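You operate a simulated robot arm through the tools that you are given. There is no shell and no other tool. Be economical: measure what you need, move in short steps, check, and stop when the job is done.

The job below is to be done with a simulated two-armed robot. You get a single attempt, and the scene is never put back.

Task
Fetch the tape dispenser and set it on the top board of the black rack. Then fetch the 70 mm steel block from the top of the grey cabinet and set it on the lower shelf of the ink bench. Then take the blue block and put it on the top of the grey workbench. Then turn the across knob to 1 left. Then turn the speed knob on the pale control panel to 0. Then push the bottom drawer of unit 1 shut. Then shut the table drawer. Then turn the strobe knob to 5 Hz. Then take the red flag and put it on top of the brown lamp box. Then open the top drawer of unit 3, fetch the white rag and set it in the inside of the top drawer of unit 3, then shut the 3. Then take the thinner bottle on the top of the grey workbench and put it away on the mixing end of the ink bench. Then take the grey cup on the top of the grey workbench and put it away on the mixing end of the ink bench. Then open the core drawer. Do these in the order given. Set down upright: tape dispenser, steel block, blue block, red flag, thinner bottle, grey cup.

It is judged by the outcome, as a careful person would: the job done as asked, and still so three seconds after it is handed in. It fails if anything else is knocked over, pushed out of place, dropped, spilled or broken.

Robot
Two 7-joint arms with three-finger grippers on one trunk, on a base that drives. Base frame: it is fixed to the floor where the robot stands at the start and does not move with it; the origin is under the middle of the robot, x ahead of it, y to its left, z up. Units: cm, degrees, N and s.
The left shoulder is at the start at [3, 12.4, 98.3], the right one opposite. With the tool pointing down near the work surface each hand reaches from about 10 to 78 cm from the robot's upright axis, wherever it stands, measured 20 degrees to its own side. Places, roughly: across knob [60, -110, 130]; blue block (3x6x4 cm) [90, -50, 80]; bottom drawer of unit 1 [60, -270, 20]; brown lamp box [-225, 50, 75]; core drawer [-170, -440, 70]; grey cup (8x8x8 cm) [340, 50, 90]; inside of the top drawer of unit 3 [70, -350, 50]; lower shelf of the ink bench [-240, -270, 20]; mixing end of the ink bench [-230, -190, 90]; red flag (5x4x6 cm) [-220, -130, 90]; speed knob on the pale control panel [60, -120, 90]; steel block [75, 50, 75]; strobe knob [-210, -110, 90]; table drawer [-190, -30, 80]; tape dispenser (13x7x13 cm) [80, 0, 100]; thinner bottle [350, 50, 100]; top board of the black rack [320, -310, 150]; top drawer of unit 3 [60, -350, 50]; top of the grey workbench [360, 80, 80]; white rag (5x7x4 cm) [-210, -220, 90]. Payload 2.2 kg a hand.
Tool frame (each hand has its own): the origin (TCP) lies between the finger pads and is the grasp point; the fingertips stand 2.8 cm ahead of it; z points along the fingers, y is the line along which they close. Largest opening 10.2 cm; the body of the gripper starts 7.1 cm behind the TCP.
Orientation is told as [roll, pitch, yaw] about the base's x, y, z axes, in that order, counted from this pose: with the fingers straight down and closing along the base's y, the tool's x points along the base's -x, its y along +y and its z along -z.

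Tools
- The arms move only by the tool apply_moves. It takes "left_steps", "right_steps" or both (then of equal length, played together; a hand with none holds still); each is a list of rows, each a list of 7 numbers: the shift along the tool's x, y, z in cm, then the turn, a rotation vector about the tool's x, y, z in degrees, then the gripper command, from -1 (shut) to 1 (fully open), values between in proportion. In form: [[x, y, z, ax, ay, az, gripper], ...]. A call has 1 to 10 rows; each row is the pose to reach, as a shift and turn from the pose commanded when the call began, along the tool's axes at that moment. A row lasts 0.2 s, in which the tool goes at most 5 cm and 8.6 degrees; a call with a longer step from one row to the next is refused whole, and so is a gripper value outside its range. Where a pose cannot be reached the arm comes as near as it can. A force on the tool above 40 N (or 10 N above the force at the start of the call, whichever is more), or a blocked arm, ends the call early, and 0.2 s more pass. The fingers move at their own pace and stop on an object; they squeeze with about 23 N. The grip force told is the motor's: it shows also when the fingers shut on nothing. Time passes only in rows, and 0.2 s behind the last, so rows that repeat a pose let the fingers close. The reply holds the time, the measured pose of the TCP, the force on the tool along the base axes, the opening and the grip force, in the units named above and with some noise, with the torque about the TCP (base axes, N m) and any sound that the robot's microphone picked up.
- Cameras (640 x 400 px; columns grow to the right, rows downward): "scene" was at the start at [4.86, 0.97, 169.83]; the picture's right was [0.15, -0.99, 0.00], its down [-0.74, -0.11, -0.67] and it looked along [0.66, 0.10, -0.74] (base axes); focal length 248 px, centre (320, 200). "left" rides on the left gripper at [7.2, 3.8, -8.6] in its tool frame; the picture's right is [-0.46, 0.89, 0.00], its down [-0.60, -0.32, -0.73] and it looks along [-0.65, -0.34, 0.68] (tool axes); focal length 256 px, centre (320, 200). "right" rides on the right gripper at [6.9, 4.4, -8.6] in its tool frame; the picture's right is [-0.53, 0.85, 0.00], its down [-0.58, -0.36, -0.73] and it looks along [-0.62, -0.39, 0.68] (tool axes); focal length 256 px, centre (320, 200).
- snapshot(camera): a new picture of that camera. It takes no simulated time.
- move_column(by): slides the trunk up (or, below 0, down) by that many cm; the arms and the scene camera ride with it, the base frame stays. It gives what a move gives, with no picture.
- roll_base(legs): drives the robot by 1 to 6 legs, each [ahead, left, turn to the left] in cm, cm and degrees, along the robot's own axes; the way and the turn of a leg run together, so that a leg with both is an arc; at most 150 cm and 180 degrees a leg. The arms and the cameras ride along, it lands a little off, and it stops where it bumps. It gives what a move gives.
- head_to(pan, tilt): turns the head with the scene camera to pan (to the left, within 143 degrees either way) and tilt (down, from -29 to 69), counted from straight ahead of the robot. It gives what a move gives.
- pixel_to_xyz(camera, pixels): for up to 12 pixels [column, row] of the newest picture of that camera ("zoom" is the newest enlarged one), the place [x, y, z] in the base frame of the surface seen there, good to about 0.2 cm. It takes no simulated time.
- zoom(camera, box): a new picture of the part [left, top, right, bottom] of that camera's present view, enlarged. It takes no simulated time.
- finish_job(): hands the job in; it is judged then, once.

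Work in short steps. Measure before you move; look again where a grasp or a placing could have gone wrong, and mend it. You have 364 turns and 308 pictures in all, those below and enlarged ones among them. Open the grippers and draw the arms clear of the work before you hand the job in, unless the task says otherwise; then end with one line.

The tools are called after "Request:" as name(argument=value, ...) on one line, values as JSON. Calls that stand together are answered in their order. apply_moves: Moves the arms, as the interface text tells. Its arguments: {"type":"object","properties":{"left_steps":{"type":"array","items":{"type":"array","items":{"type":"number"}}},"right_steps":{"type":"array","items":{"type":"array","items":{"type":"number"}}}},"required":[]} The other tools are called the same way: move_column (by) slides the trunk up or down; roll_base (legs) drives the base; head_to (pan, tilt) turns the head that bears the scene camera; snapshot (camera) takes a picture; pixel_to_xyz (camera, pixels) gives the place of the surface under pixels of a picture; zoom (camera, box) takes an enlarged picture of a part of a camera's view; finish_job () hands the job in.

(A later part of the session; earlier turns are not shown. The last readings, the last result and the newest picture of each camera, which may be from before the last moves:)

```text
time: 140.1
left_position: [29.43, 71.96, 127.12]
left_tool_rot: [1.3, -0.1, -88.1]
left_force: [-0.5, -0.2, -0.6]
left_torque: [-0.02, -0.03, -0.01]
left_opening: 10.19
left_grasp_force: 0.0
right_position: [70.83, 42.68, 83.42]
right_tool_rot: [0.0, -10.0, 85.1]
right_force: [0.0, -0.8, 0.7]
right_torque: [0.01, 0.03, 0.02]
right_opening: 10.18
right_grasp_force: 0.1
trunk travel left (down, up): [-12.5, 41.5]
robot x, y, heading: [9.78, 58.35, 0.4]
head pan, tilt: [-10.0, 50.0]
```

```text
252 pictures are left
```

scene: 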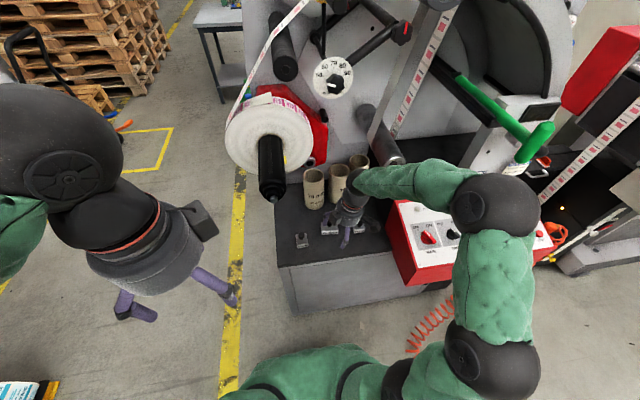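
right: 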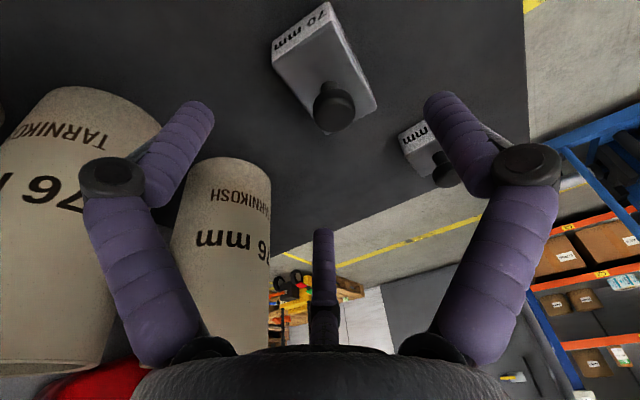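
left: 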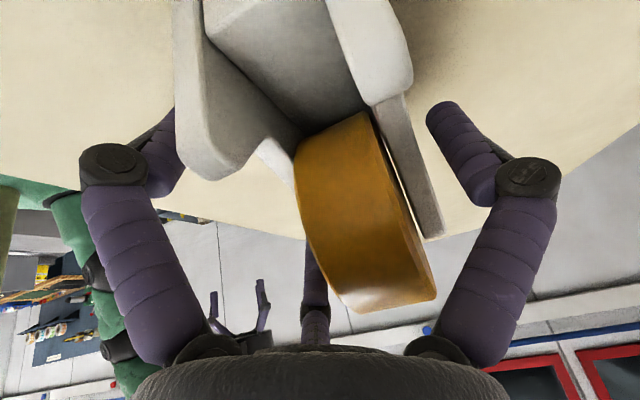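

Block is centred. I descend and close.

Request:
apply_moves(right_steps=[[0, 0, 2.6, 0, 0, 0, 1], [0, 0, 5.2, 0, 0, 0, 1], [0, 0, 7.5, 0, 0, 0, 1], [0, 0, 7.5, 0, 0, 0, 0.3], [0, 0, 7.5, 0, 0, 0, -0.4], [0, 0, 7.5, 0, 0, 0, -1], [0, 0, 7.5, 0, 0, 0, -1]])

Request:
snapshot(camera="right")

```text
time: 141.7
left_position: [29.57, 72.05, 127.02]
left_tool_rot: [1.3, -0.1, -88.2]
left_force: [0.4, -0.5, 0.1]
left_torque: [0.02, 0.0, 0.01]
left_opening: 10.21
left_grasp_force: 0.1
right_position: [70.88, 43.91, 76.01]
right_tool_rot: [0.1, -10.1, 85.2]
right_force: [-1.9, 0.8, 1.8]
right_torque: [0.01, 0.2, 0.02]
right_opening: 6.37
right_grasp_force: 22.8
trunk travel left (down, up): [-12.5, 41.5]
robot x, y, heading: [9.31, 58.34, 0.7]
head pan, tilt: [-10.0, 50.0]
```

```text
251 pictures are left
```

right: 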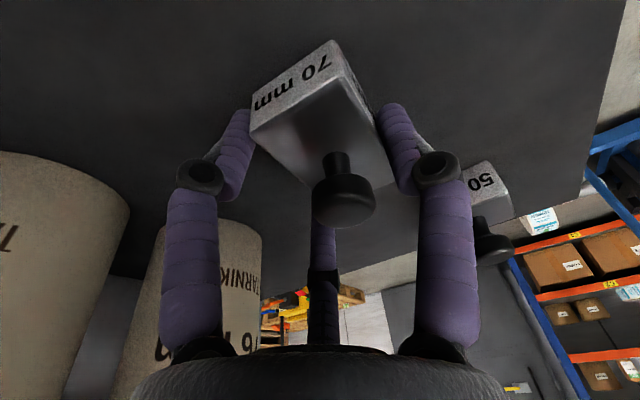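

Gripped at 22.8 N. I lift 7 cm and draw back toward the robot.

Request:
apply_moves(right_steps=[[-0.35, 0, -2, 0, 0, 0, -1], [-0.8, 0, -4.5, 0, 0, 0, -1], [-1.2, 0, -7, 0, 0, 0, -1], [-1.2, 4, -7, 0, 0, 0, -1], [-1.2, 8, -7, 0, 0, 0, -1], [-1.2, 12, -7, 0, 0, 0, -1], [-1.2, 16, -7, 0, 0, 0, -1], [-1.2, 20, -7, 0, 0, 0, -1]])

Request:
snapshot(camera="right")

Request:
snapshot(camera="scene")

```text
time: 143.5
left_position: [29.54, 72.0, 127.08]
left_tool_rot: [1.4, -0.1, -88.3]
left_force: [-0.1, -0.3, -1.0]
left_torque: [0.03, -0.03, 0.03]
left_opening: 10.2
left_grasp_force: 0.0
right_position: [50.97, 45.57, 82.87]
right_tool_rot: [0.0, -10.0, 85.1]
right_force: [-0.9, 0.2, -4.5]
right_torque: [0.0, -0.06, 0.01]
right_opening: 6.36
right_grasp_force: 23.2
trunk travel left (down, up): [-12.5, 41.5]
robot x, y, heading: [9.33, 58.4, 0.8]
head pan, tilt: [-10.0, 50.0]
```

```text
250 pictures are left
```

right: 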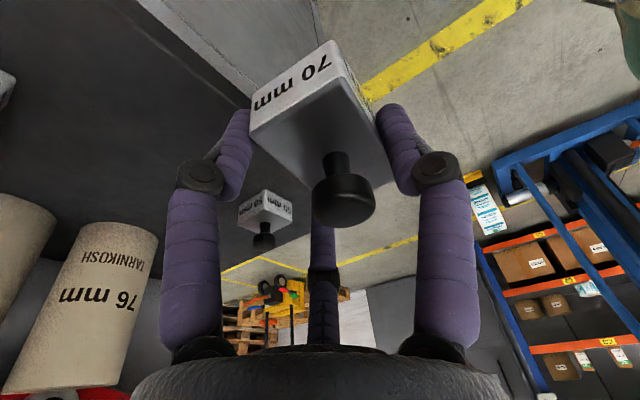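

```text
249 pictures are left
```

scene: 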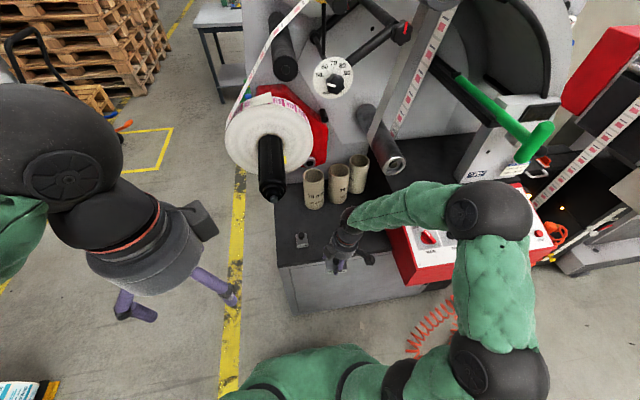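

Held well (≈4.5 N). I back off and drive to the ink bench side, turning to face it.

Request:
roll_base(legs=[[-90, 0, -0.8], [0, -150, 0], [0, -150, 0], [0, -28, 0], [0, 0, 180]])

Request:
head_to(pan=0, tilt=30)

Request:
snapshot(camera="scene")

```text
time: 171.2
left_position: [-106.2, -283.12, 127.13]
left_tool_rot: [1.4, 0.0, 92.2]
left_force: [0.1, -0.4, -1.1]
left_torque: [0.01, -0.01, 0.0]
left_opening: 10.18
left_grasp_force: 0.2
right_position: [-127.86, -256.88, 82.99]
right_tool_rot: [0.2, -10.0, -94.6]
right_force: [-0.4, 0.2, -3.8]
right_torque: [0.0, -0.02, 0.01]
right_opening: 6.34
right_grasp_force: 22.4
trunk travel left (down, up): [-12.5, 41.5]
robot x, y, heading: [-86.75, -269.54, -178.9]
head pan, tilt: [-10.0, 50.0]
```

```text
time: 172.1
left_position: [-106.35, -283.17, 127.1]
left_tool_rot: [1.3, 0.0, 92.2]
left_force: [0.1, 0.5, -0.1]
left_torque: [0.04, -0.03, 0.01]
left_opening: 10.21
left_grasp_force: 0.1
right_position: [-127.82, -256.86, 82.79]
right_tool_rot: [0.0, -10.0, -94.6]
right_force: [0.0, 0.3, -3.4]
right_torque: [-0.01, 0.03, 0.0]
right_opening: 6.35
right_grasp_force: 23.5
trunk travel left (down, up): [-12.5, 41.5]
robot x, y, heading: [-86.45, -269.55, -179.0]
head pan, tilt: [0.0, 30.0]
```

```text
248 pictures are left
```

scene: 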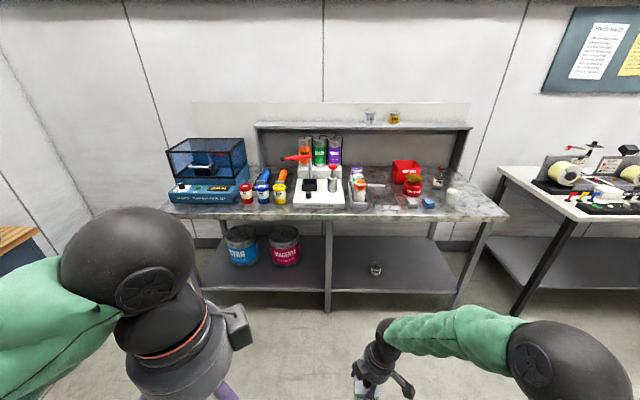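

The lower shelf has buckets at left and a small jar at (375,268). I measure shelf and bench top.

Request:
pixel_to_xyz(camera="scene", pixels=[[400, 288], [350, 288], [420, 270], [400, 250], [345, 270], [375, 268], [376, 276], [400, 222], [300, 222], [440, 285], [327, 280], [470, 290]])

Request:
zoom(camera="scene", box=[310, 150, 510, 320])

```text
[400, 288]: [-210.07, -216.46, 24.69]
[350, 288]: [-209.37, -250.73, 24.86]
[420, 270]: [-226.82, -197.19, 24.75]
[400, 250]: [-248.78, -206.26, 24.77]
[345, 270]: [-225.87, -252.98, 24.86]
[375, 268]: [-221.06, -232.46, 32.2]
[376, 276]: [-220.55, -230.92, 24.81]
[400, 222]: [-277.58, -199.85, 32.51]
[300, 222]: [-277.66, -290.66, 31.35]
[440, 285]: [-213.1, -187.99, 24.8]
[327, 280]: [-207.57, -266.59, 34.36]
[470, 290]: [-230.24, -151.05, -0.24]
```

```text
2.35 times, centred on (410, 235) of scene
```

zoom: 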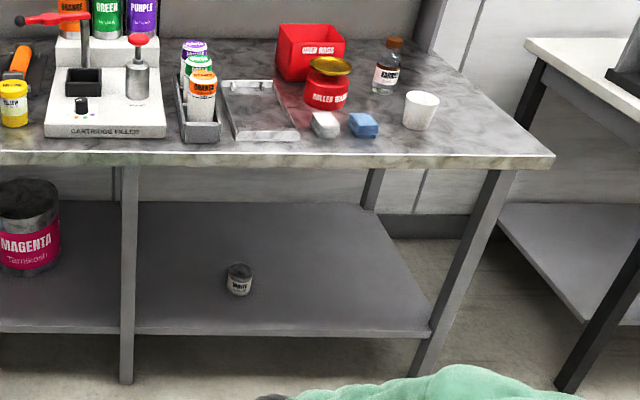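

Shelf at z 24.8, front edge x≈−208; free at y≈−208. I lower the column and drive nearer.

Request:
pixel_to_xyz(camera="scene", pixels=[[400, 212], [400, 218], [450, 205], [460, 300], [480, 240]])

Request:
roll_base(legs=[[50, -47, -1]])

Request:
move_column(by=-12.3)

```text
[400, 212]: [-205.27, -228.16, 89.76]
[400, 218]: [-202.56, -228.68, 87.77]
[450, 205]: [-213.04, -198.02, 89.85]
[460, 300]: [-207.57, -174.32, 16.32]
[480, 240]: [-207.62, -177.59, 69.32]
```

```text
time: 175.8
left_position: [-156.02, -236.09, 127.07]
left_tool_rot: [1.4, 0.2, 90.6]
left_force: [0.0, -0.4, -0.2]
left_torque: [0.0, -0.02, 0.01]
left_opening: 10.2
left_grasp_force: 0.1
right_position: [-177.05, -209.38, 82.98]
right_tool_rot: [0.1, -10.0, -96.1]
right_force: [-0.1, -0.1, -4.7]
right_torque: [0.01, 0.05, -0.02]
right_opening: 6.37
right_grasp_force: 22.7
trunk travel left (down, up): [-12.5, 41.5]
robot x, y, heading: [-135.54, -223.24, 179.3]
head pan, tilt: [0.0, 30.0]
```

```text
time: 177.3
left_position: [-156.03, -236.26, 114.77]
left_tool_rot: [1.4, 0.0, 90.6]
left_force: [0.3, 0.0, -0.1]
left_torque: [0.04, -0.02, 0.04]
left_opening: 10.17
left_grasp_force: 0.0
right_position: [-177.02, -209.42, 70.56]
right_tool_rot: [0.1, -9.9, -96.1]
right_force: [0.1, 0.5, -3.5]
right_torque: [0.01, 0.07, -0.02]
right_opening: 6.37
right_grasp_force: 22.9
trunk travel left (down, up): [-0.2, 53.8]
robot x, y, heading: [-135.79, -223.23, 179.4]
head pan, tilt: [0.0, 30.0]
```

Now I lower the right hand to z≈37 in front of the shelf.

Request:
apply_moves(right_steps=[[0.85, 0, 4.8, 0, 0, 0, -1], [1.7, 0, 9.6, 0, 0, 0, -1], [2.55, 0, 14.4, 0, 0, 0, -1], [3.4, 0, 19.2, 0, 0, 0, -1], [4.25, 0, 24, 0, 0, 0, -1], [5.1, 0, 28.8, 0, 0, 0, -1], [5.83, 0, 33, 0, 0, 0, -1]])

Request:
head_to(pan=-15, tilt=50)

Request:
snapshot(camera="scene")

Request:
snapshot(camera="right")

```text
time: 178.9
left_position: [-156.06, -236.36, 114.89]
left_tool_rot: [1.4, 0.0, 90.7]
left_force: [0.5, -0.4, -0.5]
left_torque: [-0.03, -0.02, 0.01]
left_opening: 10.19
left_grasp_force: 0.1
right_position: [-176.88, -209.63, 37.0]
right_tool_rot: [0.1, -10.1, -96.1]
right_force: [-0.7, 0.6, -3.7]
right_torque: [-0.01, -0.01, -0.01]
right_opening: 6.39
right_grasp_force: 22.8
trunk travel left (down, up): [-0.2, 53.8]
robot x, y, heading: [-135.61, -223.09, 179.6]
head pan, tilt: [0.0, 30.0]
```

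```text
time: 179.8
left_position: [-156.1, -236.24, 114.94]
left_tool_rot: [1.3, 0.1, 90.6]
left_force: [1.0, 0.5, -0.2]
left_torque: [0.0, -0.02, -0.01]
left_opening: 10.22
left_grasp_force: 0.1
right_position: [-176.79, -209.69, 37.23]
right_tool_rot: [0.1, -10.0, -96.1]
right_force: [0.6, 0.0, -4.4]
right_torque: [0.03, 0.04, 0.02]
right_opening: 6.37
right_grasp_force: 23.4
trunk travel left (down, up): [-0.2, 53.8]
robot x, y, heading: [-135.92, -223.15, 179.4]
head pan, tilt: [-15.0, 50.0]
```

```text
246 pictures are left
```

scene: 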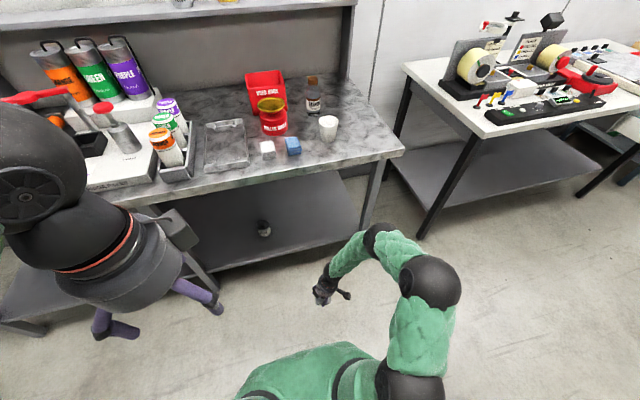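

```text
245 pictures are left
```

right: 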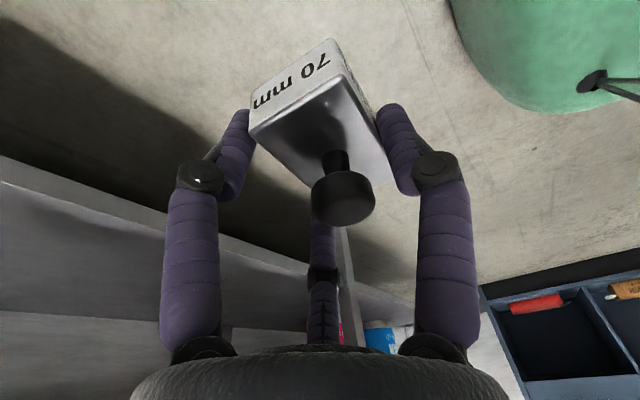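

I measure the right elbow and wrist heights to make sure they clear the bench top (underside ≈86, edge x=−202.6).

Request:
pixel_to_xyz(camera="scene", pixels=[[430, 265], [440, 290], [378, 235], [400, 250], [345, 255], [325, 290], [410, 380], [60, 130], [190, 230]])

```text
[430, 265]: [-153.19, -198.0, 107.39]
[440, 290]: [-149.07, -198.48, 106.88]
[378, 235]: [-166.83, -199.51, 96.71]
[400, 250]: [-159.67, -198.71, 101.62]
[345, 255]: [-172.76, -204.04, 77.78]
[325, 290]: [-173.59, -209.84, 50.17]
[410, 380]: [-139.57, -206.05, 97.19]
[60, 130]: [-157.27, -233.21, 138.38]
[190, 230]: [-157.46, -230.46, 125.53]
```

The forearm rises steeply. I back the base 10 cm and stretch the arm 24 cm forward so the forearm slants lower, then check geometry.

Request:
roll_base(legs=[[-12, 0, 0]])

Request:
apply_moves(right_steps=[[0, -4, 0, 0, 0, 0, -1], [0, -8, 0, 0, 0, 0, -1], [0, -12, 0, 0, 0, 0, -1], [0, -16, 0, 0, 0, 0, -1], [0, -20, 0, 0, 0, 0, -1], [0, -24, 0, 0, 0, 0, -1]])

Request:
snapshot(camera="scene")

```text
time: 181.0
left_position: [-143.95, -236.41, 114.86]
left_tool_rot: [1.4, -0.1, 90.7]
left_force: [0.8, 0.0, -0.4]
left_torque: [0.01, 0.01, 0.01]
left_opening: 10.21
left_grasp_force: 0.2
right_position: [-164.9, -209.79, 37.05]
right_tool_rot: [0.2, -10.0, -96.1]
right_force: [0.0, 0.6, -3.8]
right_torque: [-0.05, 0.07, 0.0]
right_opening: 6.38
right_grasp_force: 23.3
trunk travel left (down, up): [-0.2, 53.8]
robot x, y, heading: [-123.82, -223.08, 179.3]
head pan, tilt: [-15.0, 50.0]
```

```text
time: 182.4
left_position: [-144.13, -236.37, 114.79]
left_tool_rot: [1.4, 0.0, 90.5]
left_force: [-0.3, -0.2, 0.8]
left_torque: [0.01, -0.02, 0.01]
left_opening: 10.21
left_grasp_force: 0.1
right_position: [-188.73, -207.39, 36.88]
right_tool_rot: [0.2, -10.0, -96.1]
right_force: [0.2, -0.8, -3.5]
right_torque: [-0.03, 0.04, 0.01]
right_opening: 6.34
right_grasp_force: 23.1
trunk travel left (down, up): [-0.2, 53.8]
robot x, y, heading: [-123.66, -223.07, 179.1]
head pan, tilt: [-15.0, 50.0]
```

```text
244 pictures are left
```

scene: 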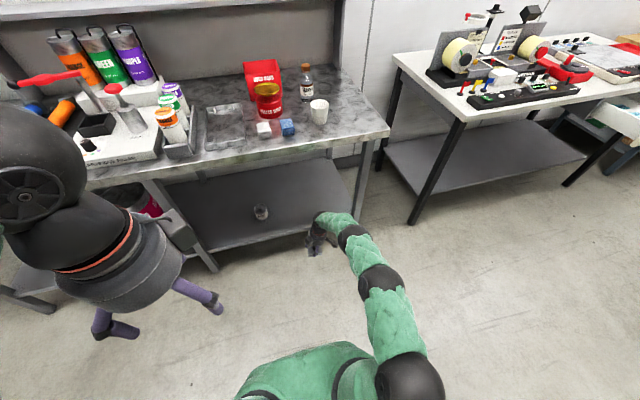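

Request:
pixel_to_xyz(camera="scene", pixels=[[380, 275], [353, 235], [340, 215], [325, 225], [315, 235], [370, 250], [335, 230], [400, 310]])

Request:
zoom(camera="scene", box=[260, 160, 440, 320])

```text
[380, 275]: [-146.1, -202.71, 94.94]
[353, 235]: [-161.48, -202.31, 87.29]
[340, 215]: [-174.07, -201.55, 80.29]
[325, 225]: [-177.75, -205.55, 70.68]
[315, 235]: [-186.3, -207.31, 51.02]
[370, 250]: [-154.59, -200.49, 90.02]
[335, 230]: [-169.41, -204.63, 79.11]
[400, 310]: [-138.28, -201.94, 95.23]
```

```text
2.50 times, centred on (350, 240) of scene
```

zoom: 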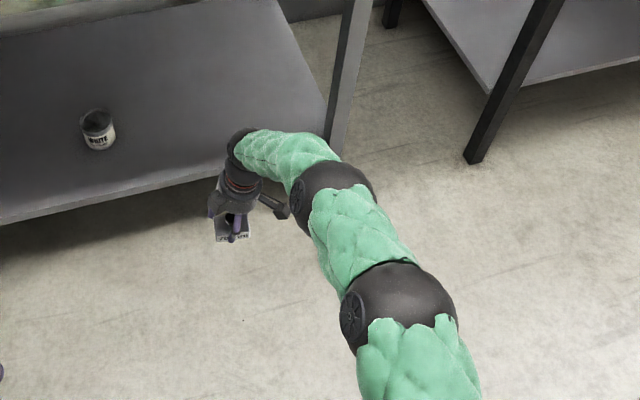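

Forearm top stays ≤80 within 14 cm of the hand, under the bench's 86. I drive forward 25 cm to bring the block over the shelf.

Request:
roll_base(legs=[[25, 0, 0]])

Request:
snapshot(camera="right")

Request:
snapshot(camera="scene")

```text
time: 184.2
left_position: [-169.19, -236.02, 114.8]
left_tool_rot: [1.3, 0.0, 90.4]
left_force: [-0.2, -0.1, 1.0]
left_torque: [-0.02, 0.01, 0.01]
left_opening: 10.2
left_grasp_force: 0.0
right_position: [-213.77, -206.78, 36.91]
right_tool_rot: [0.1, -10.0, -96.2]
right_force: [-0.1, 0.1, -4.0]
right_torque: [0.01, 0.04, -0.04]
right_opening: 6.35
right_grasp_force: 22.8
trunk travel left (down, up): [-0.2, 53.8]
robot x, y, heading: [-148.34, -222.86, 179.3]
head pan, tilt: [-15.0, 50.0]
```

```text
242 pictures are left
```

right: 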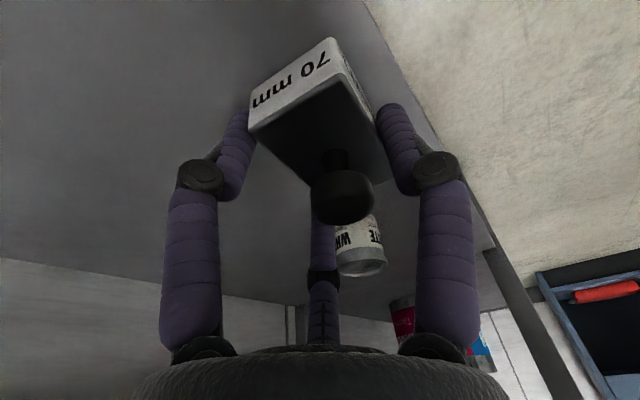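

```text
241 pictures are left
```

scene: 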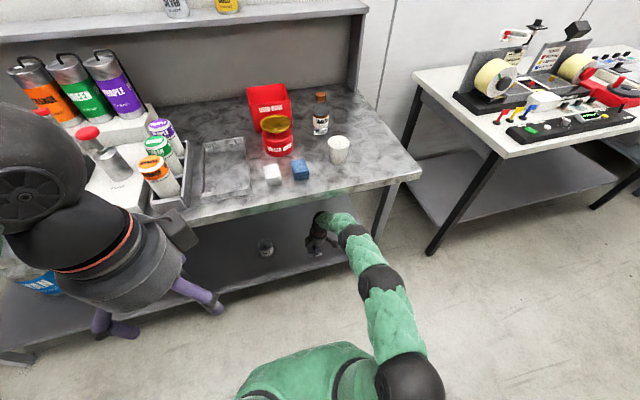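

The block is over the shelf near its front edge. I move 3 cm further in and lower to just above, then slowly to contact.

Request:
apply_moves(right_steps=[[0, -3, 0, 0, 0, 0, -1], [0.5, -3, 2.9, 0, 0, 0, -1], [1.0, -3, 5.7, 0, 0, 0, -1], [1.2, -3, 6.9, 0, 0, 0, -1], [1.3, -3, 7.4, 0, 0, 0, -1], [1.36, -3, 7.7, 0, 0, 0, -1]])

Request:
snapshot(camera="right")

```text
time: 185.6
left_position: [-169.09, -236.04, 114.68]
left_tool_rot: [1.4, 0.0, 90.4]
left_force: [0.1, 0.2, -0.5]
left_torque: [0.01, -0.07, -0.01]
left_opening: 10.21
left_grasp_force: 0.0
right_position: [-213.82, -207.48, 31.37]
right_tool_rot: [0.0, -10.1, -96.4]
right_force: [0.1, 0.1, -4.7]
right_torque: [-0.05, 0.03, -0.04]
right_opening: 6.35
right_grasp_force: 23.1
right hand out of reach, approached as far as the arm can: row 2, 3, 4, 5, 6
trunk travel left (down, up): [-0.2, 53.8]
robot x, y, heading: [-148.53, -223.26, 179.4]
head pan, tilt: [-15.0, 50.0]
```

```text
240 pictures are left
```

right: 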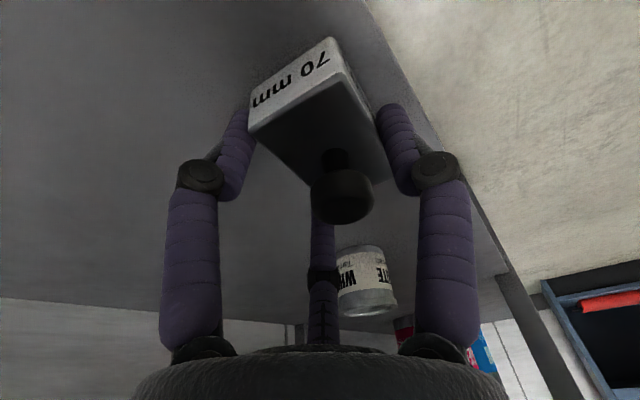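

Out of reach at z 31.4; I drive the base 4 cm closer.

Request:
roll_base(legs=[[4, 0, 0]])

Request:
apply_moves(right_steps=[[0.15, 0, 0.8, 0, 0, 0, -1], [0.25, 0, 1.4, 0, 0, 0, -1], [0.3, 0, 1.8, 0, 0, 0, -1], [0.38, 0, 2.2, 0, 0, 0, -1]])

```text
time: 186.5
left_position: [-173.07, -236.06, 114.75]
left_tool_rot: [1.5, 0.0, 90.5]
left_force: [0.3, -0.1, -0.5]
left_torque: [0.02, -0.02, 0.02]
left_opening: 10.21
left_grasp_force: 0.0
right_position: [-217.85, -207.43, 31.39]
right_tool_rot: [0.2, -9.9, -96.3]
right_force: [0.1, 0.7, -3.6]
right_torque: [0.03, 0.01, 0.0]
right_opening: 6.35
right_grasp_force: 22.8
trunk travel left (down, up): [-0.2, 53.8]
robot x, y, heading: [-152.92, -222.87, 179.3]
head pan, tilt: [-15.0, 50.0]
```

```text
time: 187.5
left_position: [-173.19, -236.01, 114.78]
left_tool_rot: [1.4, 0.0, 90.4]
left_force: [0.5, 1.0, -0.8]
left_torque: [0.01, 0.02, -0.01]
left_opening: 10.21
left_grasp_force: 0.2
right_position: [-216.97, -207.69, 29.94]
right_tool_rot: [0.1, -10.0, -96.3]
right_force: [0.6, 0.0, -3.7]
right_torque: [0.02, 0.01, 0.01]
right_opening: 6.36
right_grasp_force: 23.0
right hand out of reach, approached as far as the arm can: row 1, 2, 3, 4
trunk travel left (down, up): [-0.2, 53.8]
robot x, y, heading: [-153.0, -222.94, 179.3]
head pan, tilt: [-15.0, 50.0]
```

I lower a little more while pulling 2 cm toward the robot to stay in reach.

Request:
apply_moves(right_steps=[[0, 1.5, 0, 0, 0, 0, -1], [0.1, 2.5, 0.4, 0, 0, 0, -1], [0.15, 2.5, 0.8, 0, 0, 0, -1], [0.2, 2.5, 1.2, 0, 0, 0, -1]])

```text
time: 188.5
left_position: [-172.85, -235.96, 114.76]
left_tool_rot: [1.6, -0.1, 90.5]
left_force: [0.2, -0.2, -0.1]
left_torque: [-0.02, -0.01, 0.02]
left_opening: 10.19
left_grasp_force: 0.0
right_position: [-214.57, -207.88, 29.06]
right_tool_rot: [0.0, -9.9, -96.3]
right_force: [4.8, -1.7, 15.3]
right_torque: [0.09, -0.83, -0.13]
right_opening: 6.35
right_grasp_force: 23.1
trunk travel left (down, up): [-0.2, 53.8]
robot x, y, heading: [-152.48, -223.08, 179.3]
head pan, tilt: [-15.0, 50.0]
```

Contact at z 29.06 as computed. I open the hand.

Request:
apply_moves(right_steps=[[0, 0, -0.1, 0, 0, 0, -0.2], [0, 0, -0.1, 0, 0, 0, 0.5], [0, 0, -0.1, 0, 0, 0, 1], [0, 0, -0.1, 0, 0, 0, 1]])

Request:
snapshot(camera="right")

```text
time: 189.5
left_position: [-173.0, -235.95, 114.88]
left_tool_rot: [1.4, 0.0, 90.5]
left_force: [0.1, 0.4, -0.1]
left_torque: [0.01, -0.02, -0.02]
left_opening: 10.2
left_grasp_force: 0.0
right_position: [-214.62, -207.96, 28.93]
right_tool_rot: [0.2, -10.1, -96.3]
right_force: [0.9, -1.0, 0.2]
right_torque: [-0.03, -0.01, 0.0]
right_opening: 10.19
right_grasp_force: 0.1
trunk travel left (down, up): [-0.2, 53.8]
robot x, y, heading: [-152.54, -222.9, 179.1]
head pan, tilt: [-15.0, 50.0]
```

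```text
239 pictures are left
```

right: 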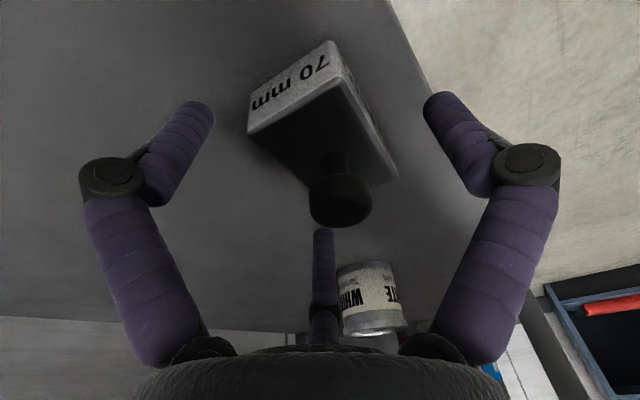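

Released. I lift 8 cm straight up and back the base out.

Request:
apply_moves(right_steps=[[-0.35, 0, -2, 0, 0, 0, 1], [-0.7, 0, -4, 0, 0, 0, 1], [-1.05, 0, -6, 0, 0, 0, 1], [-1.4, 0, -8.2, 0, 0, 0, 1]])

Request:
roll_base(legs=[[-45, 0, 0]])

Request:
snapshot(camera="scene")

```text
time: 190.5
left_position: [-172.94, -236.08, 114.86]
left_tool_rot: [1.4, 0.0, 90.4]
left_force: [0.4, 0.8, -0.1]
left_torque: [-0.02, 0.0, -0.01]
left_opening: 10.22
left_grasp_force: 0.1
right_position: [-214.62, -208.08, 37.35]
right_tool_rot: [0.2, -10.0, -96.2]
right_force: [0.1, -0.1, 0.1]
right_torque: [-0.01, 0.02, -0.02]
right_opening: 10.22
right_grasp_force: 0.0
trunk travel left (down, up): [-0.2, 53.8]
robot x, y, heading: [-153.14, -222.81, 179.2]
head pan, tilt: [-15.0, 50.0]
```

```text
time: 193.2
left_position: [-127.35, -236.58, 114.71]
left_tool_rot: [1.4, 0.1, 90.3]
left_force: [0.3, -0.2, 0.1]
left_torque: [-0.02, -0.01, 0.01]
left_opening: 10.2
left_grasp_force: 0.0
right_position: [-169.01, -208.52, 37.39]
right_tool_rot: [0.1, -9.9, -96.4]
right_force: [0.3, -0.7, 0.9]
right_torque: [0.02, -0.02, 0.02]
right_opening: 10.18
right_grasp_force: 0.0
trunk travel left (down, up): [-0.2, 53.8]
robot x, y, heading: [-106.98, -223.34, 179.1]
head pan, tilt: [-15.0, 50.0]
```

```text
238 pictures are left
```

scene: 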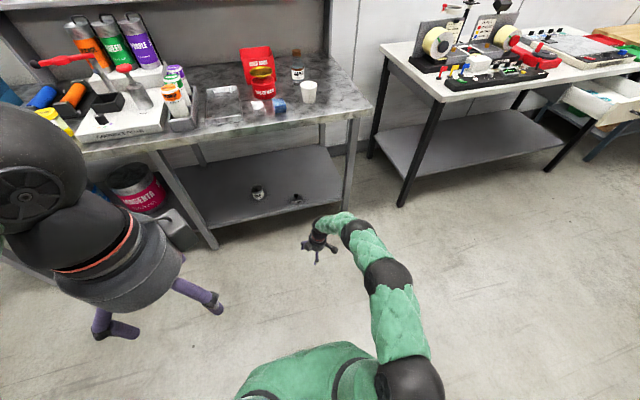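

Task 2 done: the block stands on the shelf at (295,198). I raise the right arm and column, turn round and drive to the machine front near the blue block.

Request:
apply_moves(right_steps=[[-0.7, 3, -4, 0, 2, 0, 1], [-1.4, 6, -8, 0, 4, 0, 1], [-2.1, 9, -12, 0, 6, 0, 1], [-2.8, 12, -16, 0, 8, 0, 1], [-3.5, 15, -20, 0, 10, 0, 1], [-4.2, 18, -24, 0, 10, 0, 1], [-4.9, 20, -28, 0, 10, 0, 1], [-5.6, 20, -32, 0, 10, 0, 1]])

Request:
move_column(by=30)

Request:
roll_base(legs=[[0, 0, -179], [0, 150, 0], [55, 25, 0]])

Request:
head_to(pan=0, tilt=35)

Request:
snapshot(camera="scene")

```text
refused: row 1 steps farther than a row can; nothing moved
```

```text
time: 196.2
left_position: [-127.38, -236.58, 144.79]
left_tool_rot: [1.4, 0.0, 90.2]
left_force: [1.4, 0.3, -0.7]
left_torque: [0.01, 0.01, -0.01]
left_opening: 10.2
left_grasp_force: 0.1
right_position: [-168.93, -208.38, 67.27]
right_tool_rot: [0.1, -9.9, -96.4]
right_force: [0.0, -0.2, -0.4]
right_torque: [0.0, 0.01, 0.0]
right_opening: 10.19
right_grasp_force: 0.1
trunk travel left (down, up): [-30.2, 23.8]
robot x, y, heading: [-107.32, -223.54, 178.8]
head pan, tilt: [-15.0, 50.0]
```

```text
time: 213.8
left_position: [-45.4, -30.78, 144.78]
left_tool_rot: [1.3, -0.1, -84.0]
left_force: [1.1, 0.1, -1.0]
left_torque: [0.04, 0.02, 0.01]
left_opening: 10.19
left_grasp_force: 0.1
right_position: [-1.28, -54.76, 67.34]
right_tool_rot: [0.2, -10.1, 89.2]
right_force: [0.4, 0.8, -0.3]
right_torque: [0.02, 0.0, -0.02]
right_opening: 10.23
right_grasp_force: 0.1
trunk travel left (down, up): [-30.2, 23.8]
robot x, y, heading: [-64.65, -45.54, 4.9]
head pan, tilt: [-15.0, 50.0]
```

```text
time: 214.6
left_position: [-45.57, -30.81, 144.77]
left_tool_rot: [1.3, 0.1, -84.1]
left_force: [0.1, -0.3, -0.4]
left_torque: [-0.01, 0.03, -0.02]
left_opening: 10.17
left_grasp_force: 0.0
right_position: [-1.35, -54.82, 67.29]
right_tool_rot: [0.1, -10.0, 89.3]
right_force: [-0.7, 0.1, -0.2]
right_torque: [-0.02, 0.0, -0.01]
right_opening: 10.2
right_grasp_force: 0.0
trunk travel left (down, up): [-30.2, 23.8]
robot x, y, heading: [-64.36, -45.73, 4.8]
head pan, tilt: [0.0, 35.0]
```

```text
237 pictures are left
```

scene: 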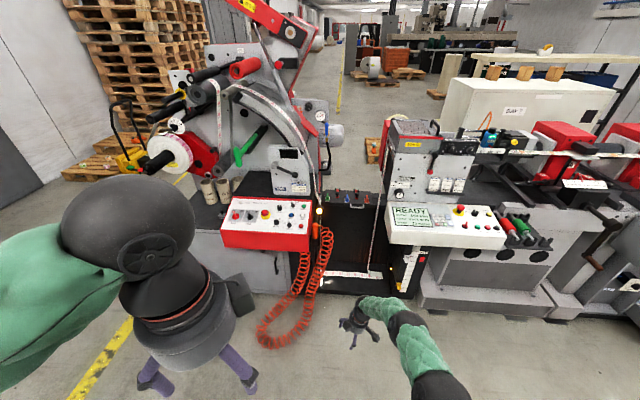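

The blue piece is near (354,198). I raise and retract the right hand with smaller steps, and zoom in on the blue block.

Request:
apply_moves(right_steps=[[-0.6, 2.5, -3.8, 0, 2, 0, 1], [-1.2, 5, -7.6, 0, 4, 0, 1], [-1.8, 7.5, -11.4, 0, 6, 0, 1], [-2.4, 10, -15.2, 0, 8, 0, 1], [-3, 12.5, -19, 0, 10, 0, 1], [-3.6, 15, -22.8, 0, 10, 0, 1], [-4.2, 17.5, -26.6, 0, 10, 0, 1], [-4.8, 20, -30.4, 0, 10, 0, 1], [-5.4, 20, -34.2, 0, 10, 0, 1]])

Request:
zoom(camera="scene", box=[300, 160, 420, 240])

Request:
pixel_to_xyz(camera="zoom", pixels=[[290, 170], [290, 200], [250, 200], [350, 200]])

```text
time: 216.6
left_position: [-45.63, -30.95, 144.77]
left_tool_rot: [1.5, 0.0, -84.0]
left_force: [-1.8, 0.0, -0.3]
left_torque: [0.02, -0.03, 0.02]
left_opening: 10.2
left_grasp_force: 0.1
right_position: [-21.47, -54.98, 101.96]
right_tool_rot: [0.2, 0.0, 89.2]
right_force: [-0.1, -0.2, -0.8]
right_torque: [0.01, 0.0, 0.01]
right_opening: 10.18
right_grasp_force: 0.0
trunk travel left (down, up): [-30.2, 23.8]
robot x, y, heading: [-64.22, -45.61, 4.9]
head pan, tilt: [0.0, 35.0]
```

```text
5.00 times, centred on (360, 200) of scene
```

zoom: 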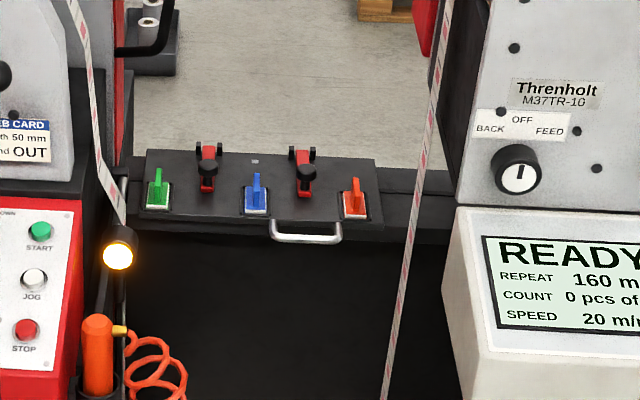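

```text
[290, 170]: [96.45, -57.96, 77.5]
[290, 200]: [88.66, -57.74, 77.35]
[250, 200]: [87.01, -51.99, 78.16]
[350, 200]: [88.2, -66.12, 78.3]
```

Blue block at about (87,−52,78). I measure the coil hose and front obstacles for base placement.

Request:
pixel_to_xyz(camera="scene", pixels=[[262, 335], [285, 340], [325, 250], [315, 290], [345, 275], [355, 295], [420, 305], [430, 285], [500, 240], [410, 290], [300, 340], [340, 340]])

```text
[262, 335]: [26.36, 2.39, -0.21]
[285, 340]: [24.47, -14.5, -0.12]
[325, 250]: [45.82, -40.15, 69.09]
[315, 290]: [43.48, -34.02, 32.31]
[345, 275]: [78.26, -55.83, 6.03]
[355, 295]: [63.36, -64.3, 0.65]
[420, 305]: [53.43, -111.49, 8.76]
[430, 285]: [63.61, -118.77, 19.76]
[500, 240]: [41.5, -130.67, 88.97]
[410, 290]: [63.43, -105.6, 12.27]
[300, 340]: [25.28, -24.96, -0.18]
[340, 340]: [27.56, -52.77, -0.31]
```

I retract the right hand, straighten the heading and drive in beside the hose for a left-hand grasp.

Request:
apply_moves(right_steps=[[0, 4, 0, 0, 0, 0, 1], [0, 8, 0, 0, 0, 0, 1], [0, 12, 0, 0, 0, 0, 1], [0, 16, 0, 0, 0, 0, 1], [0, 19, 0, 0, 0, 0, 1]])

Request:
roll_base(legs=[[0, 0, -4.9], [0, -26, 0], [72, 0, 0]])

Request:
head_to(pan=15, tilt=50)

Request:
snapshot(camera="scene")

```text
time: 217.8
left_position: [-45.52, -30.82, 144.91]
left_tool_rot: [1.4, 0.1, -84.0]
left_force: [1.0, -0.2, 0.8]
left_torque: [0.01, -0.01, 0.0]
left_opening: 10.19
left_grasp_force: 0.0
right_position: [-40.36, -54.96, 101.89]
right_tool_rot: [0.0, -0.1, 89.3]
right_force: [-0.2, 0.1, -0.3]
right_torque: [-0.02, -0.01, -0.01]
right_opening: 10.19
right_grasp_force: 0.1
trunk travel left (down, up): [-30.2, 23.8]
robot x, y, heading: [-64.28, -45.9, 4.6]
head pan, tilt: [0.0, 35.0]
```

```text
time: 223.7
left_position: [28.07, -57.91, 144.75]
left_tool_rot: [1.4, 0.0, -87.7]
left_force: [0.0, 0.3, 0.3]
left_torque: [-0.02, 0.02, 0.0]
left_opening: 10.19
left_grasp_force: 0.0
right_position: [31.4, -82.16, 101.94]
right_tool_rot: [0.1, 0.0, 85.5]
right_force: [0.1, 0.3, -0.5]
right_torque: [0.01, 0.0, -0.02]
right_opening: 10.2
right_grasp_force: 0.0
trunk travel left (down, up): [-30.2, 23.8]
robot x, y, heading: [8.0, -71.34, 0.9]
head pan, tilt: [0.0, 35.0]
```

```text
time: 224.5
left_position: [27.99, -57.83, 144.87]
left_tool_rot: [1.4, 0.0, -87.9]
left_force: [0.0, 0.1, -0.6]
left_torque: [-0.02, -0.01, 0.01]
left_opening: 10.16
left_grasp_force: 0.1
right_position: [31.37, -82.04, 101.86]
right_tool_rot: [0.2, 0.0, 85.5]
right_force: [0.3, -0.4, 0.4]
right_torque: [0.01, 0.01, 0.0]
right_opening: 10.21
right_grasp_force: 0.0
trunk travel left (down, up): [-30.2, 23.8]
robot x, y, heading: [8.2, -71.48, 1.0]
head pan, tilt: [15.0, 50.0]
```

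```text
235 pictures are left
```

scene: 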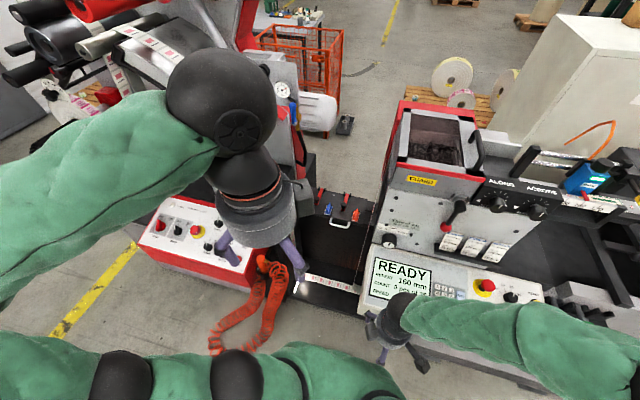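

I zoom on the gap with the blue block at (330,208).

Request:
zoom(camera="scene", box=[280, 160, 400, 260])

Request:
pixel_to_xyz(camera="scene", pixels=[[330, 207], [329, 213], [355, 212], [345, 196], [320, 190], [343, 225], [380, 215], [385, 180], [395, 240], [372, 285], [300, 205], [320, 240]])

```text
4.00 times, centred on (340, 210) of scene
```

zoom: 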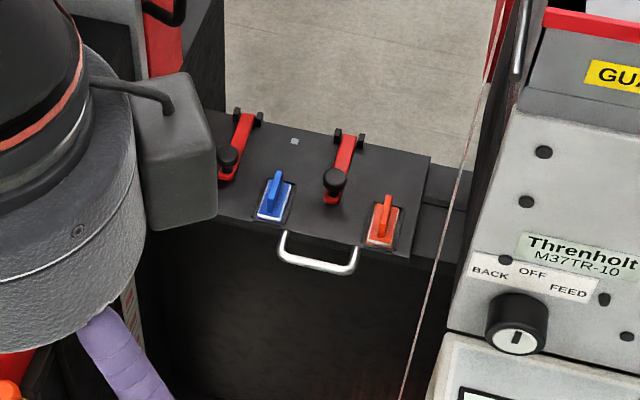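

```text
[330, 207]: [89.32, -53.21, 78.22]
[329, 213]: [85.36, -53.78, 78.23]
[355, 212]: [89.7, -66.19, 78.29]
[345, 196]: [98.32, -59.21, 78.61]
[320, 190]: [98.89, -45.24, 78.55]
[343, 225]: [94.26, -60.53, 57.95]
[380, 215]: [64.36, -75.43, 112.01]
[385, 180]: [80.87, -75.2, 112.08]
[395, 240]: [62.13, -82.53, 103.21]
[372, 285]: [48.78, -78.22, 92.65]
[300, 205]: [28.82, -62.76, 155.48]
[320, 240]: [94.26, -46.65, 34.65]
```

Blue piece: base x 85–90, y −51.5…−54.7 with a fin on top. I raise the right hand clear of the console, then bring the base 13 cm nearer.

Request:
apply_moves(right_steps=[[0, 0, -4.5, 0, 0, 0, 1], [0, 0, -9, 0, 0, 0, 1], [0, 0, -13.5, 0, 0, 0, 1], [0, 0, -18, 0, 0, 0, 1], [0, 0, -22.5, 0, 0, 0, 1], [0, 0, -27, 0, 0, 0, 1], [0, 0, -31, 0, 0, 0, 1]])

Request:
roll_base(legs=[[13, -3, -1]])

Request:
snapshot(camera="scene")

```text
time: 226.1
left_position: [28.01, -57.86, 144.77]
left_tool_rot: [1.4, 0.0, -87.8]
left_force: [0.6, 0.6, 1.1]
left_torque: [-0.02, -0.01, 0.0]
left_opening: 10.19
left_grasp_force: 0.0
right_position: [31.39, -82.07, 133.1]
right_tool_rot: [0.1, 0.0, 85.5]
right_force: [0.4, 1.8, 0.7]
right_torque: [0.0, 0.03, -0.02]
right_opening: 10.2
right_grasp_force: 0.1
trunk travel left (down, up): [-30.2, 23.8]
robot x, y, heading: [8.07, -71.64, 1.2]
head pan, tilt: [15.0, 50.0]
```

```text
time: 227.4
left_position: [41.27, -61.01, 144.74]
left_tool_rot: [1.4, 0.0, -88.7]
left_force: [0.9, -0.5, 0.3]
left_torque: [0.05, 0.02, 0.0]
left_opening: 10.18
left_grasp_force: 0.0
right_position: [44.28, -85.37, 133.01]
right_tool_rot: [0.3, 0.0, 84.5]
right_force: [0.4, -0.3, 0.0]
right_torque: [0.03, 0.01, -0.02]
right_opening: 10.2
right_grasp_force: 0.1
trunk travel left (down, up): [-30.2, 23.8]
robot x, y, heading: [20.85, -74.43, -0.0]
head pan, tilt: [15.0, 50.0]
```

```text
233 pictures are left
```

scene: 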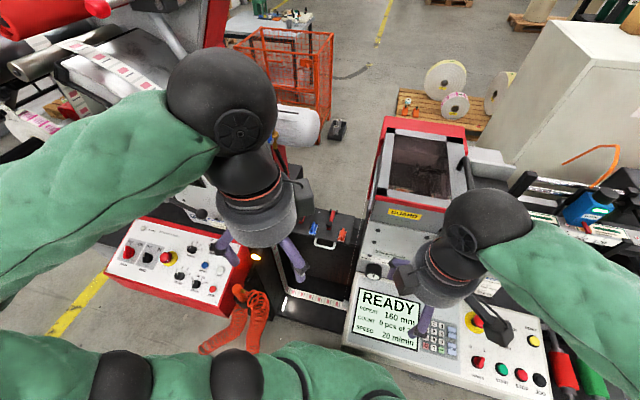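

I turn the left hand to yaw 0 (camera toward the robot) while moving over the block.

Request:
apply_moves(left_steps=[[0.5, 3, 2, 0, 0, -8.2, 1], [1, 6, 4, 0, 0, -16.4, 1], [1.5, 9, 6, 0, 0, -24.6, 1], [2, 12, 8, 0, 0, -32.8, 1], [2.5, 15, 10, 0, 0, -41, 1], [3, 18, 12, 0, 0, -49.2, 1], [3.5, 21, 14, 0, 0, -57.4, 1], [4, 24, 16, 0, 0, -65.6, 1], [5, 27, 18, 0, 0, -73.8, 1], [6, 30, 20, 0, 0, -82, 1]])

Request:
snapshot(camera="left")

Request:
snapshot(camera="scene")

```text
time: 229.6
left_position: [71.58, -54.36, 125.52]
left_tool_rot: [0.2, -1.3, -6.6]
left_force: [0.5, 0.4, -0.1]
left_torque: [-0.03, 0.01, -0.01]
left_opening: 10.2
left_grasp_force: 0.1
right_position: [44.3, -85.38, 132.92]
right_tool_rot: [0.2, 0.0, 84.4]
right_force: [0.5, 1.2, -0.1]
right_torque: [0.0, 0.02, 0.0]
right_opening: 10.19
right_grasp_force: 0.0
trunk travel left (down, up): [-30.2, 23.8]
robot x, y, heading: [21.58, -74.55, 0.1]
head pan, tilt: [15.0, 50.0]
```

```text
232 pictures are left
```

left: 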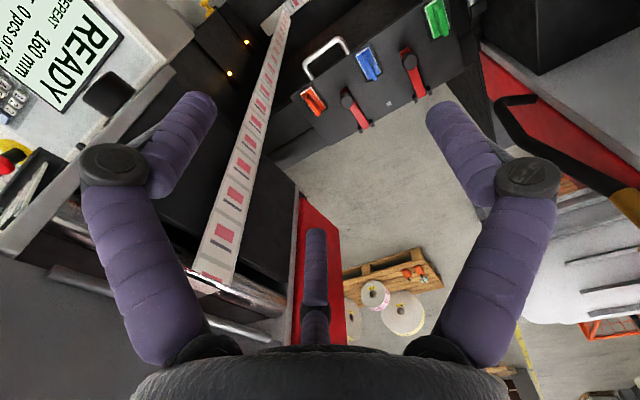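

```text
231 pictures are left
```

scene: 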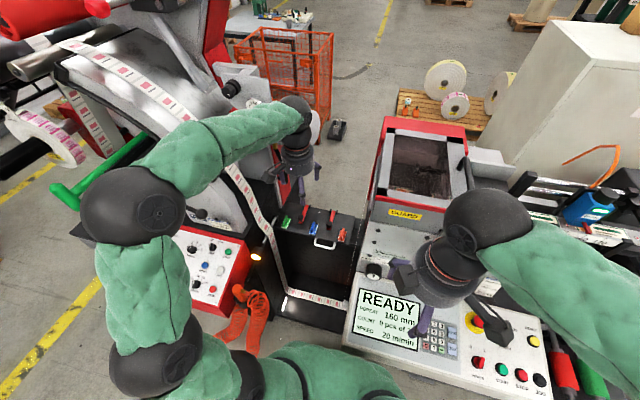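

I measure the blue block in the left view (368,62) and the left elbow's distance to the green lever.

Request:
zoom(camera="left", box=[290, 0, 470, 130])

Request:
pixel_to_xyz(camera="scene", pixels=[[130, 200], [95, 200], [110, 175], [180, 165], [100, 240], [60, 190], [125, 150], [225, 165], [255, 205], [235, 175]])

```text
3.08 times, centred on (380, 65) of left
```

zoom: 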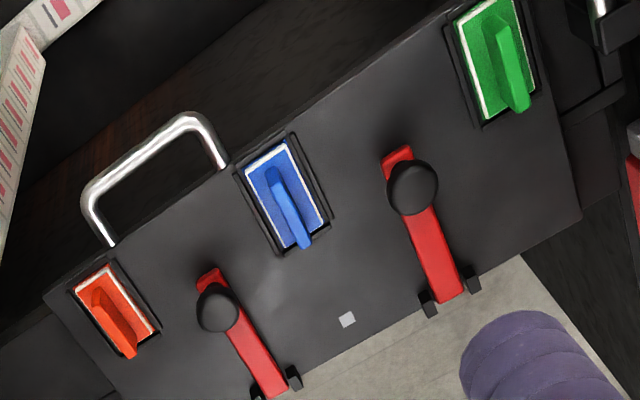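

```text
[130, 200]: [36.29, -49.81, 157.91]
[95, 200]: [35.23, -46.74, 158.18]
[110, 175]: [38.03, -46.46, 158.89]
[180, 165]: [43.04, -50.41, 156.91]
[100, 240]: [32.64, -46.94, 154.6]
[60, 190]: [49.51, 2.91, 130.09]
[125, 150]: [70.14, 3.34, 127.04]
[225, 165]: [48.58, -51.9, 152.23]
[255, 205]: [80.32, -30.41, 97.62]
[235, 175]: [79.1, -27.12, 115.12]
```

Request:
pixel_to_xyz(camera="zoom", pixels=[[273, 172], [283, 200], [300, 235], [304, 246], [250, 175], [295, 245], [315, 215], [285, 145], [320, 300], [410, 190], [218, 305]])

```text
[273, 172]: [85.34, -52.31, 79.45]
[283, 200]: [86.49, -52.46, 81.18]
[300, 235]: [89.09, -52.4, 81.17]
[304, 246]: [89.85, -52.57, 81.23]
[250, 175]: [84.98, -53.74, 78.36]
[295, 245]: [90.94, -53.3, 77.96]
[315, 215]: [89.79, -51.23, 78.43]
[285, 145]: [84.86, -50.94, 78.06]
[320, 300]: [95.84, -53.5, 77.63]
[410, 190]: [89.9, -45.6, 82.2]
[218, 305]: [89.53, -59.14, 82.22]
```

Fin: x 85.5–90, y≈−52.45, top 81.2; clamp knobs 7 cm either side, so I approach with fingers half-closed.

Request:
apply_moves(left_steps=[[-2, 0.5, 3.7, 0, 0.2, -1, 0.5], [-4, 1, 7.5, 0, 0.4, -2, 0], [-6, 1.5, 11.2, 0, 0.6, -3, -0.3], [-8, 2, 15, 0, 0.8, -4, -0.4], [-10, 2.5, 18.7, 0, 1, -5, -0.4], [-12, 3, 22.5, 0, 1.3, -6, -0.4], [-14, 3.4, 26.2, 0, 1.3, -6.6, -0.4], [-16.1, 3.8, 30, 0, 1.3, -6.6, -0.4]])

Request:
snapshot(camera="left")

```text
time: 231.4
left_position: [88.69, -52.4, 95.83]
left_tool_rot: [0.2, -0.1, -0.1]
left_force: [1.1, 0.0, 0.0]
left_torque: [0.02, 0.01, -0.03]
left_opening: 3.06
left_grasp_force: 0.0
right_position: [44.41, -85.35, 132.99]
right_tool_rot: [0.3, -0.1, 84.5]
right_force: [0.5, 0.4, -0.4]
right_torque: [-0.01, 0.01, -0.03]
right_opening: 10.22
right_grasp_force: 0.0
trunk travel left (down, up): [-30.2, 23.8]
robot x, y, heading: [21.07, -74.78, -0.0]
head pan, tilt: [15.0, 50.0]
```

```text
229 pictures are left
```

left: 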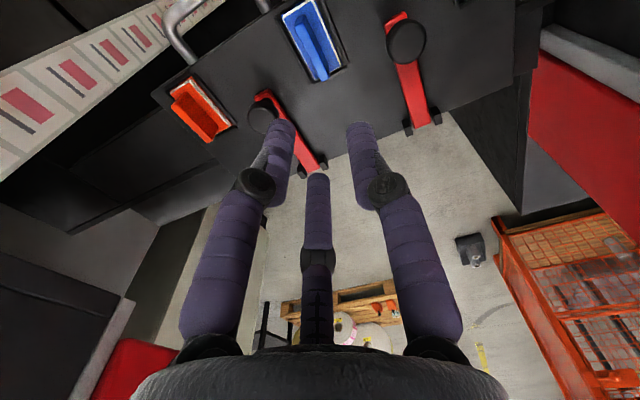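

I measure fingertip positions at this opening to align them with the fin.

Request:
pixel_to_xyz(camera="left", pixels=[[282, 128], [275, 150], [357, 130], [360, 155], [318, 182], [318, 210], [310, 40], [325, 75], [405, 40], [262, 115]])

```text
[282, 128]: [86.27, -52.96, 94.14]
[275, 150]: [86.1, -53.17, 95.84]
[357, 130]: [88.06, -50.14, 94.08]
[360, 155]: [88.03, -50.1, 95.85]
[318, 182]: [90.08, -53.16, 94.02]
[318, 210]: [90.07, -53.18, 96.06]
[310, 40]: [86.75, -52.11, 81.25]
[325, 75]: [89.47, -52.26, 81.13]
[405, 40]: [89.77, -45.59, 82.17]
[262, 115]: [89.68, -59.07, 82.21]
```

I shift 0.7 cm back and descend to z≈81.4, then close.

Request:
apply_moves(left_steps=[[0.7, 0.1, 4, 0, 0, 0, -0.4], [0.7, 0.1, 8, 0, 0, 0, -0.4], [0.7, 0.1, 11, 0, 0, 0, -0.4], [0.7, 0.1, 13, 0, 0, 0, -0.4], [0.7, 0.1, 14.3, 0, 0, 0, -0.4], [0.7, 0.1, 14.3, 0, 0, 0, -0.7], [0.7, 0.1, 14.3, 0, 0, 0, -1], [0.7, 0.1, 14.3, 0, 0, 0, -1], [0.7, 0.1, 14.3, 0, 0, 0, -1]])

Request:
snapshot(camera="left")

```text
time: 232.5
left_position: [88.65, -52.22, 83.9]
left_tool_rot: [0.3, -1.1, 0.0]
left_force: [-9.2, -1.0, 21.3]
left_torque: [-0.24, 0.84, -0.09]
left_opening: 3.69
left_grasp_force: 4.3
right_position: [44.06, -85.4, 132.97]
right_tool_rot: [0.2, 0.0, 84.5]
right_force: [1.2, 0.7, 0.6]
right_torque: [-0.02, 0.05, 0.0]
right_opening: 10.22
right_grasp_force: 0.1
trunk travel left (down, up): [-30.2, 23.8]
robot x, y, heading: [20.72, -74.19, 0.1]
head pan, tilt: [15.0, 50.0]
stopped in row 5 (left hand): the force on the tool passed its limit at 47 N (the readings are from after the stop); the commanded pose is now the measured one
```

```text
228 pictures are left
```

left: 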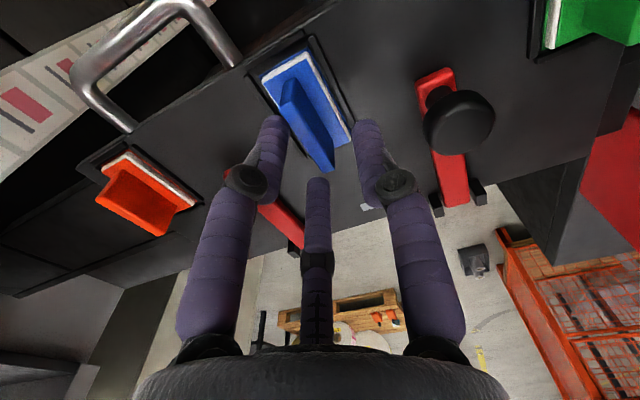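

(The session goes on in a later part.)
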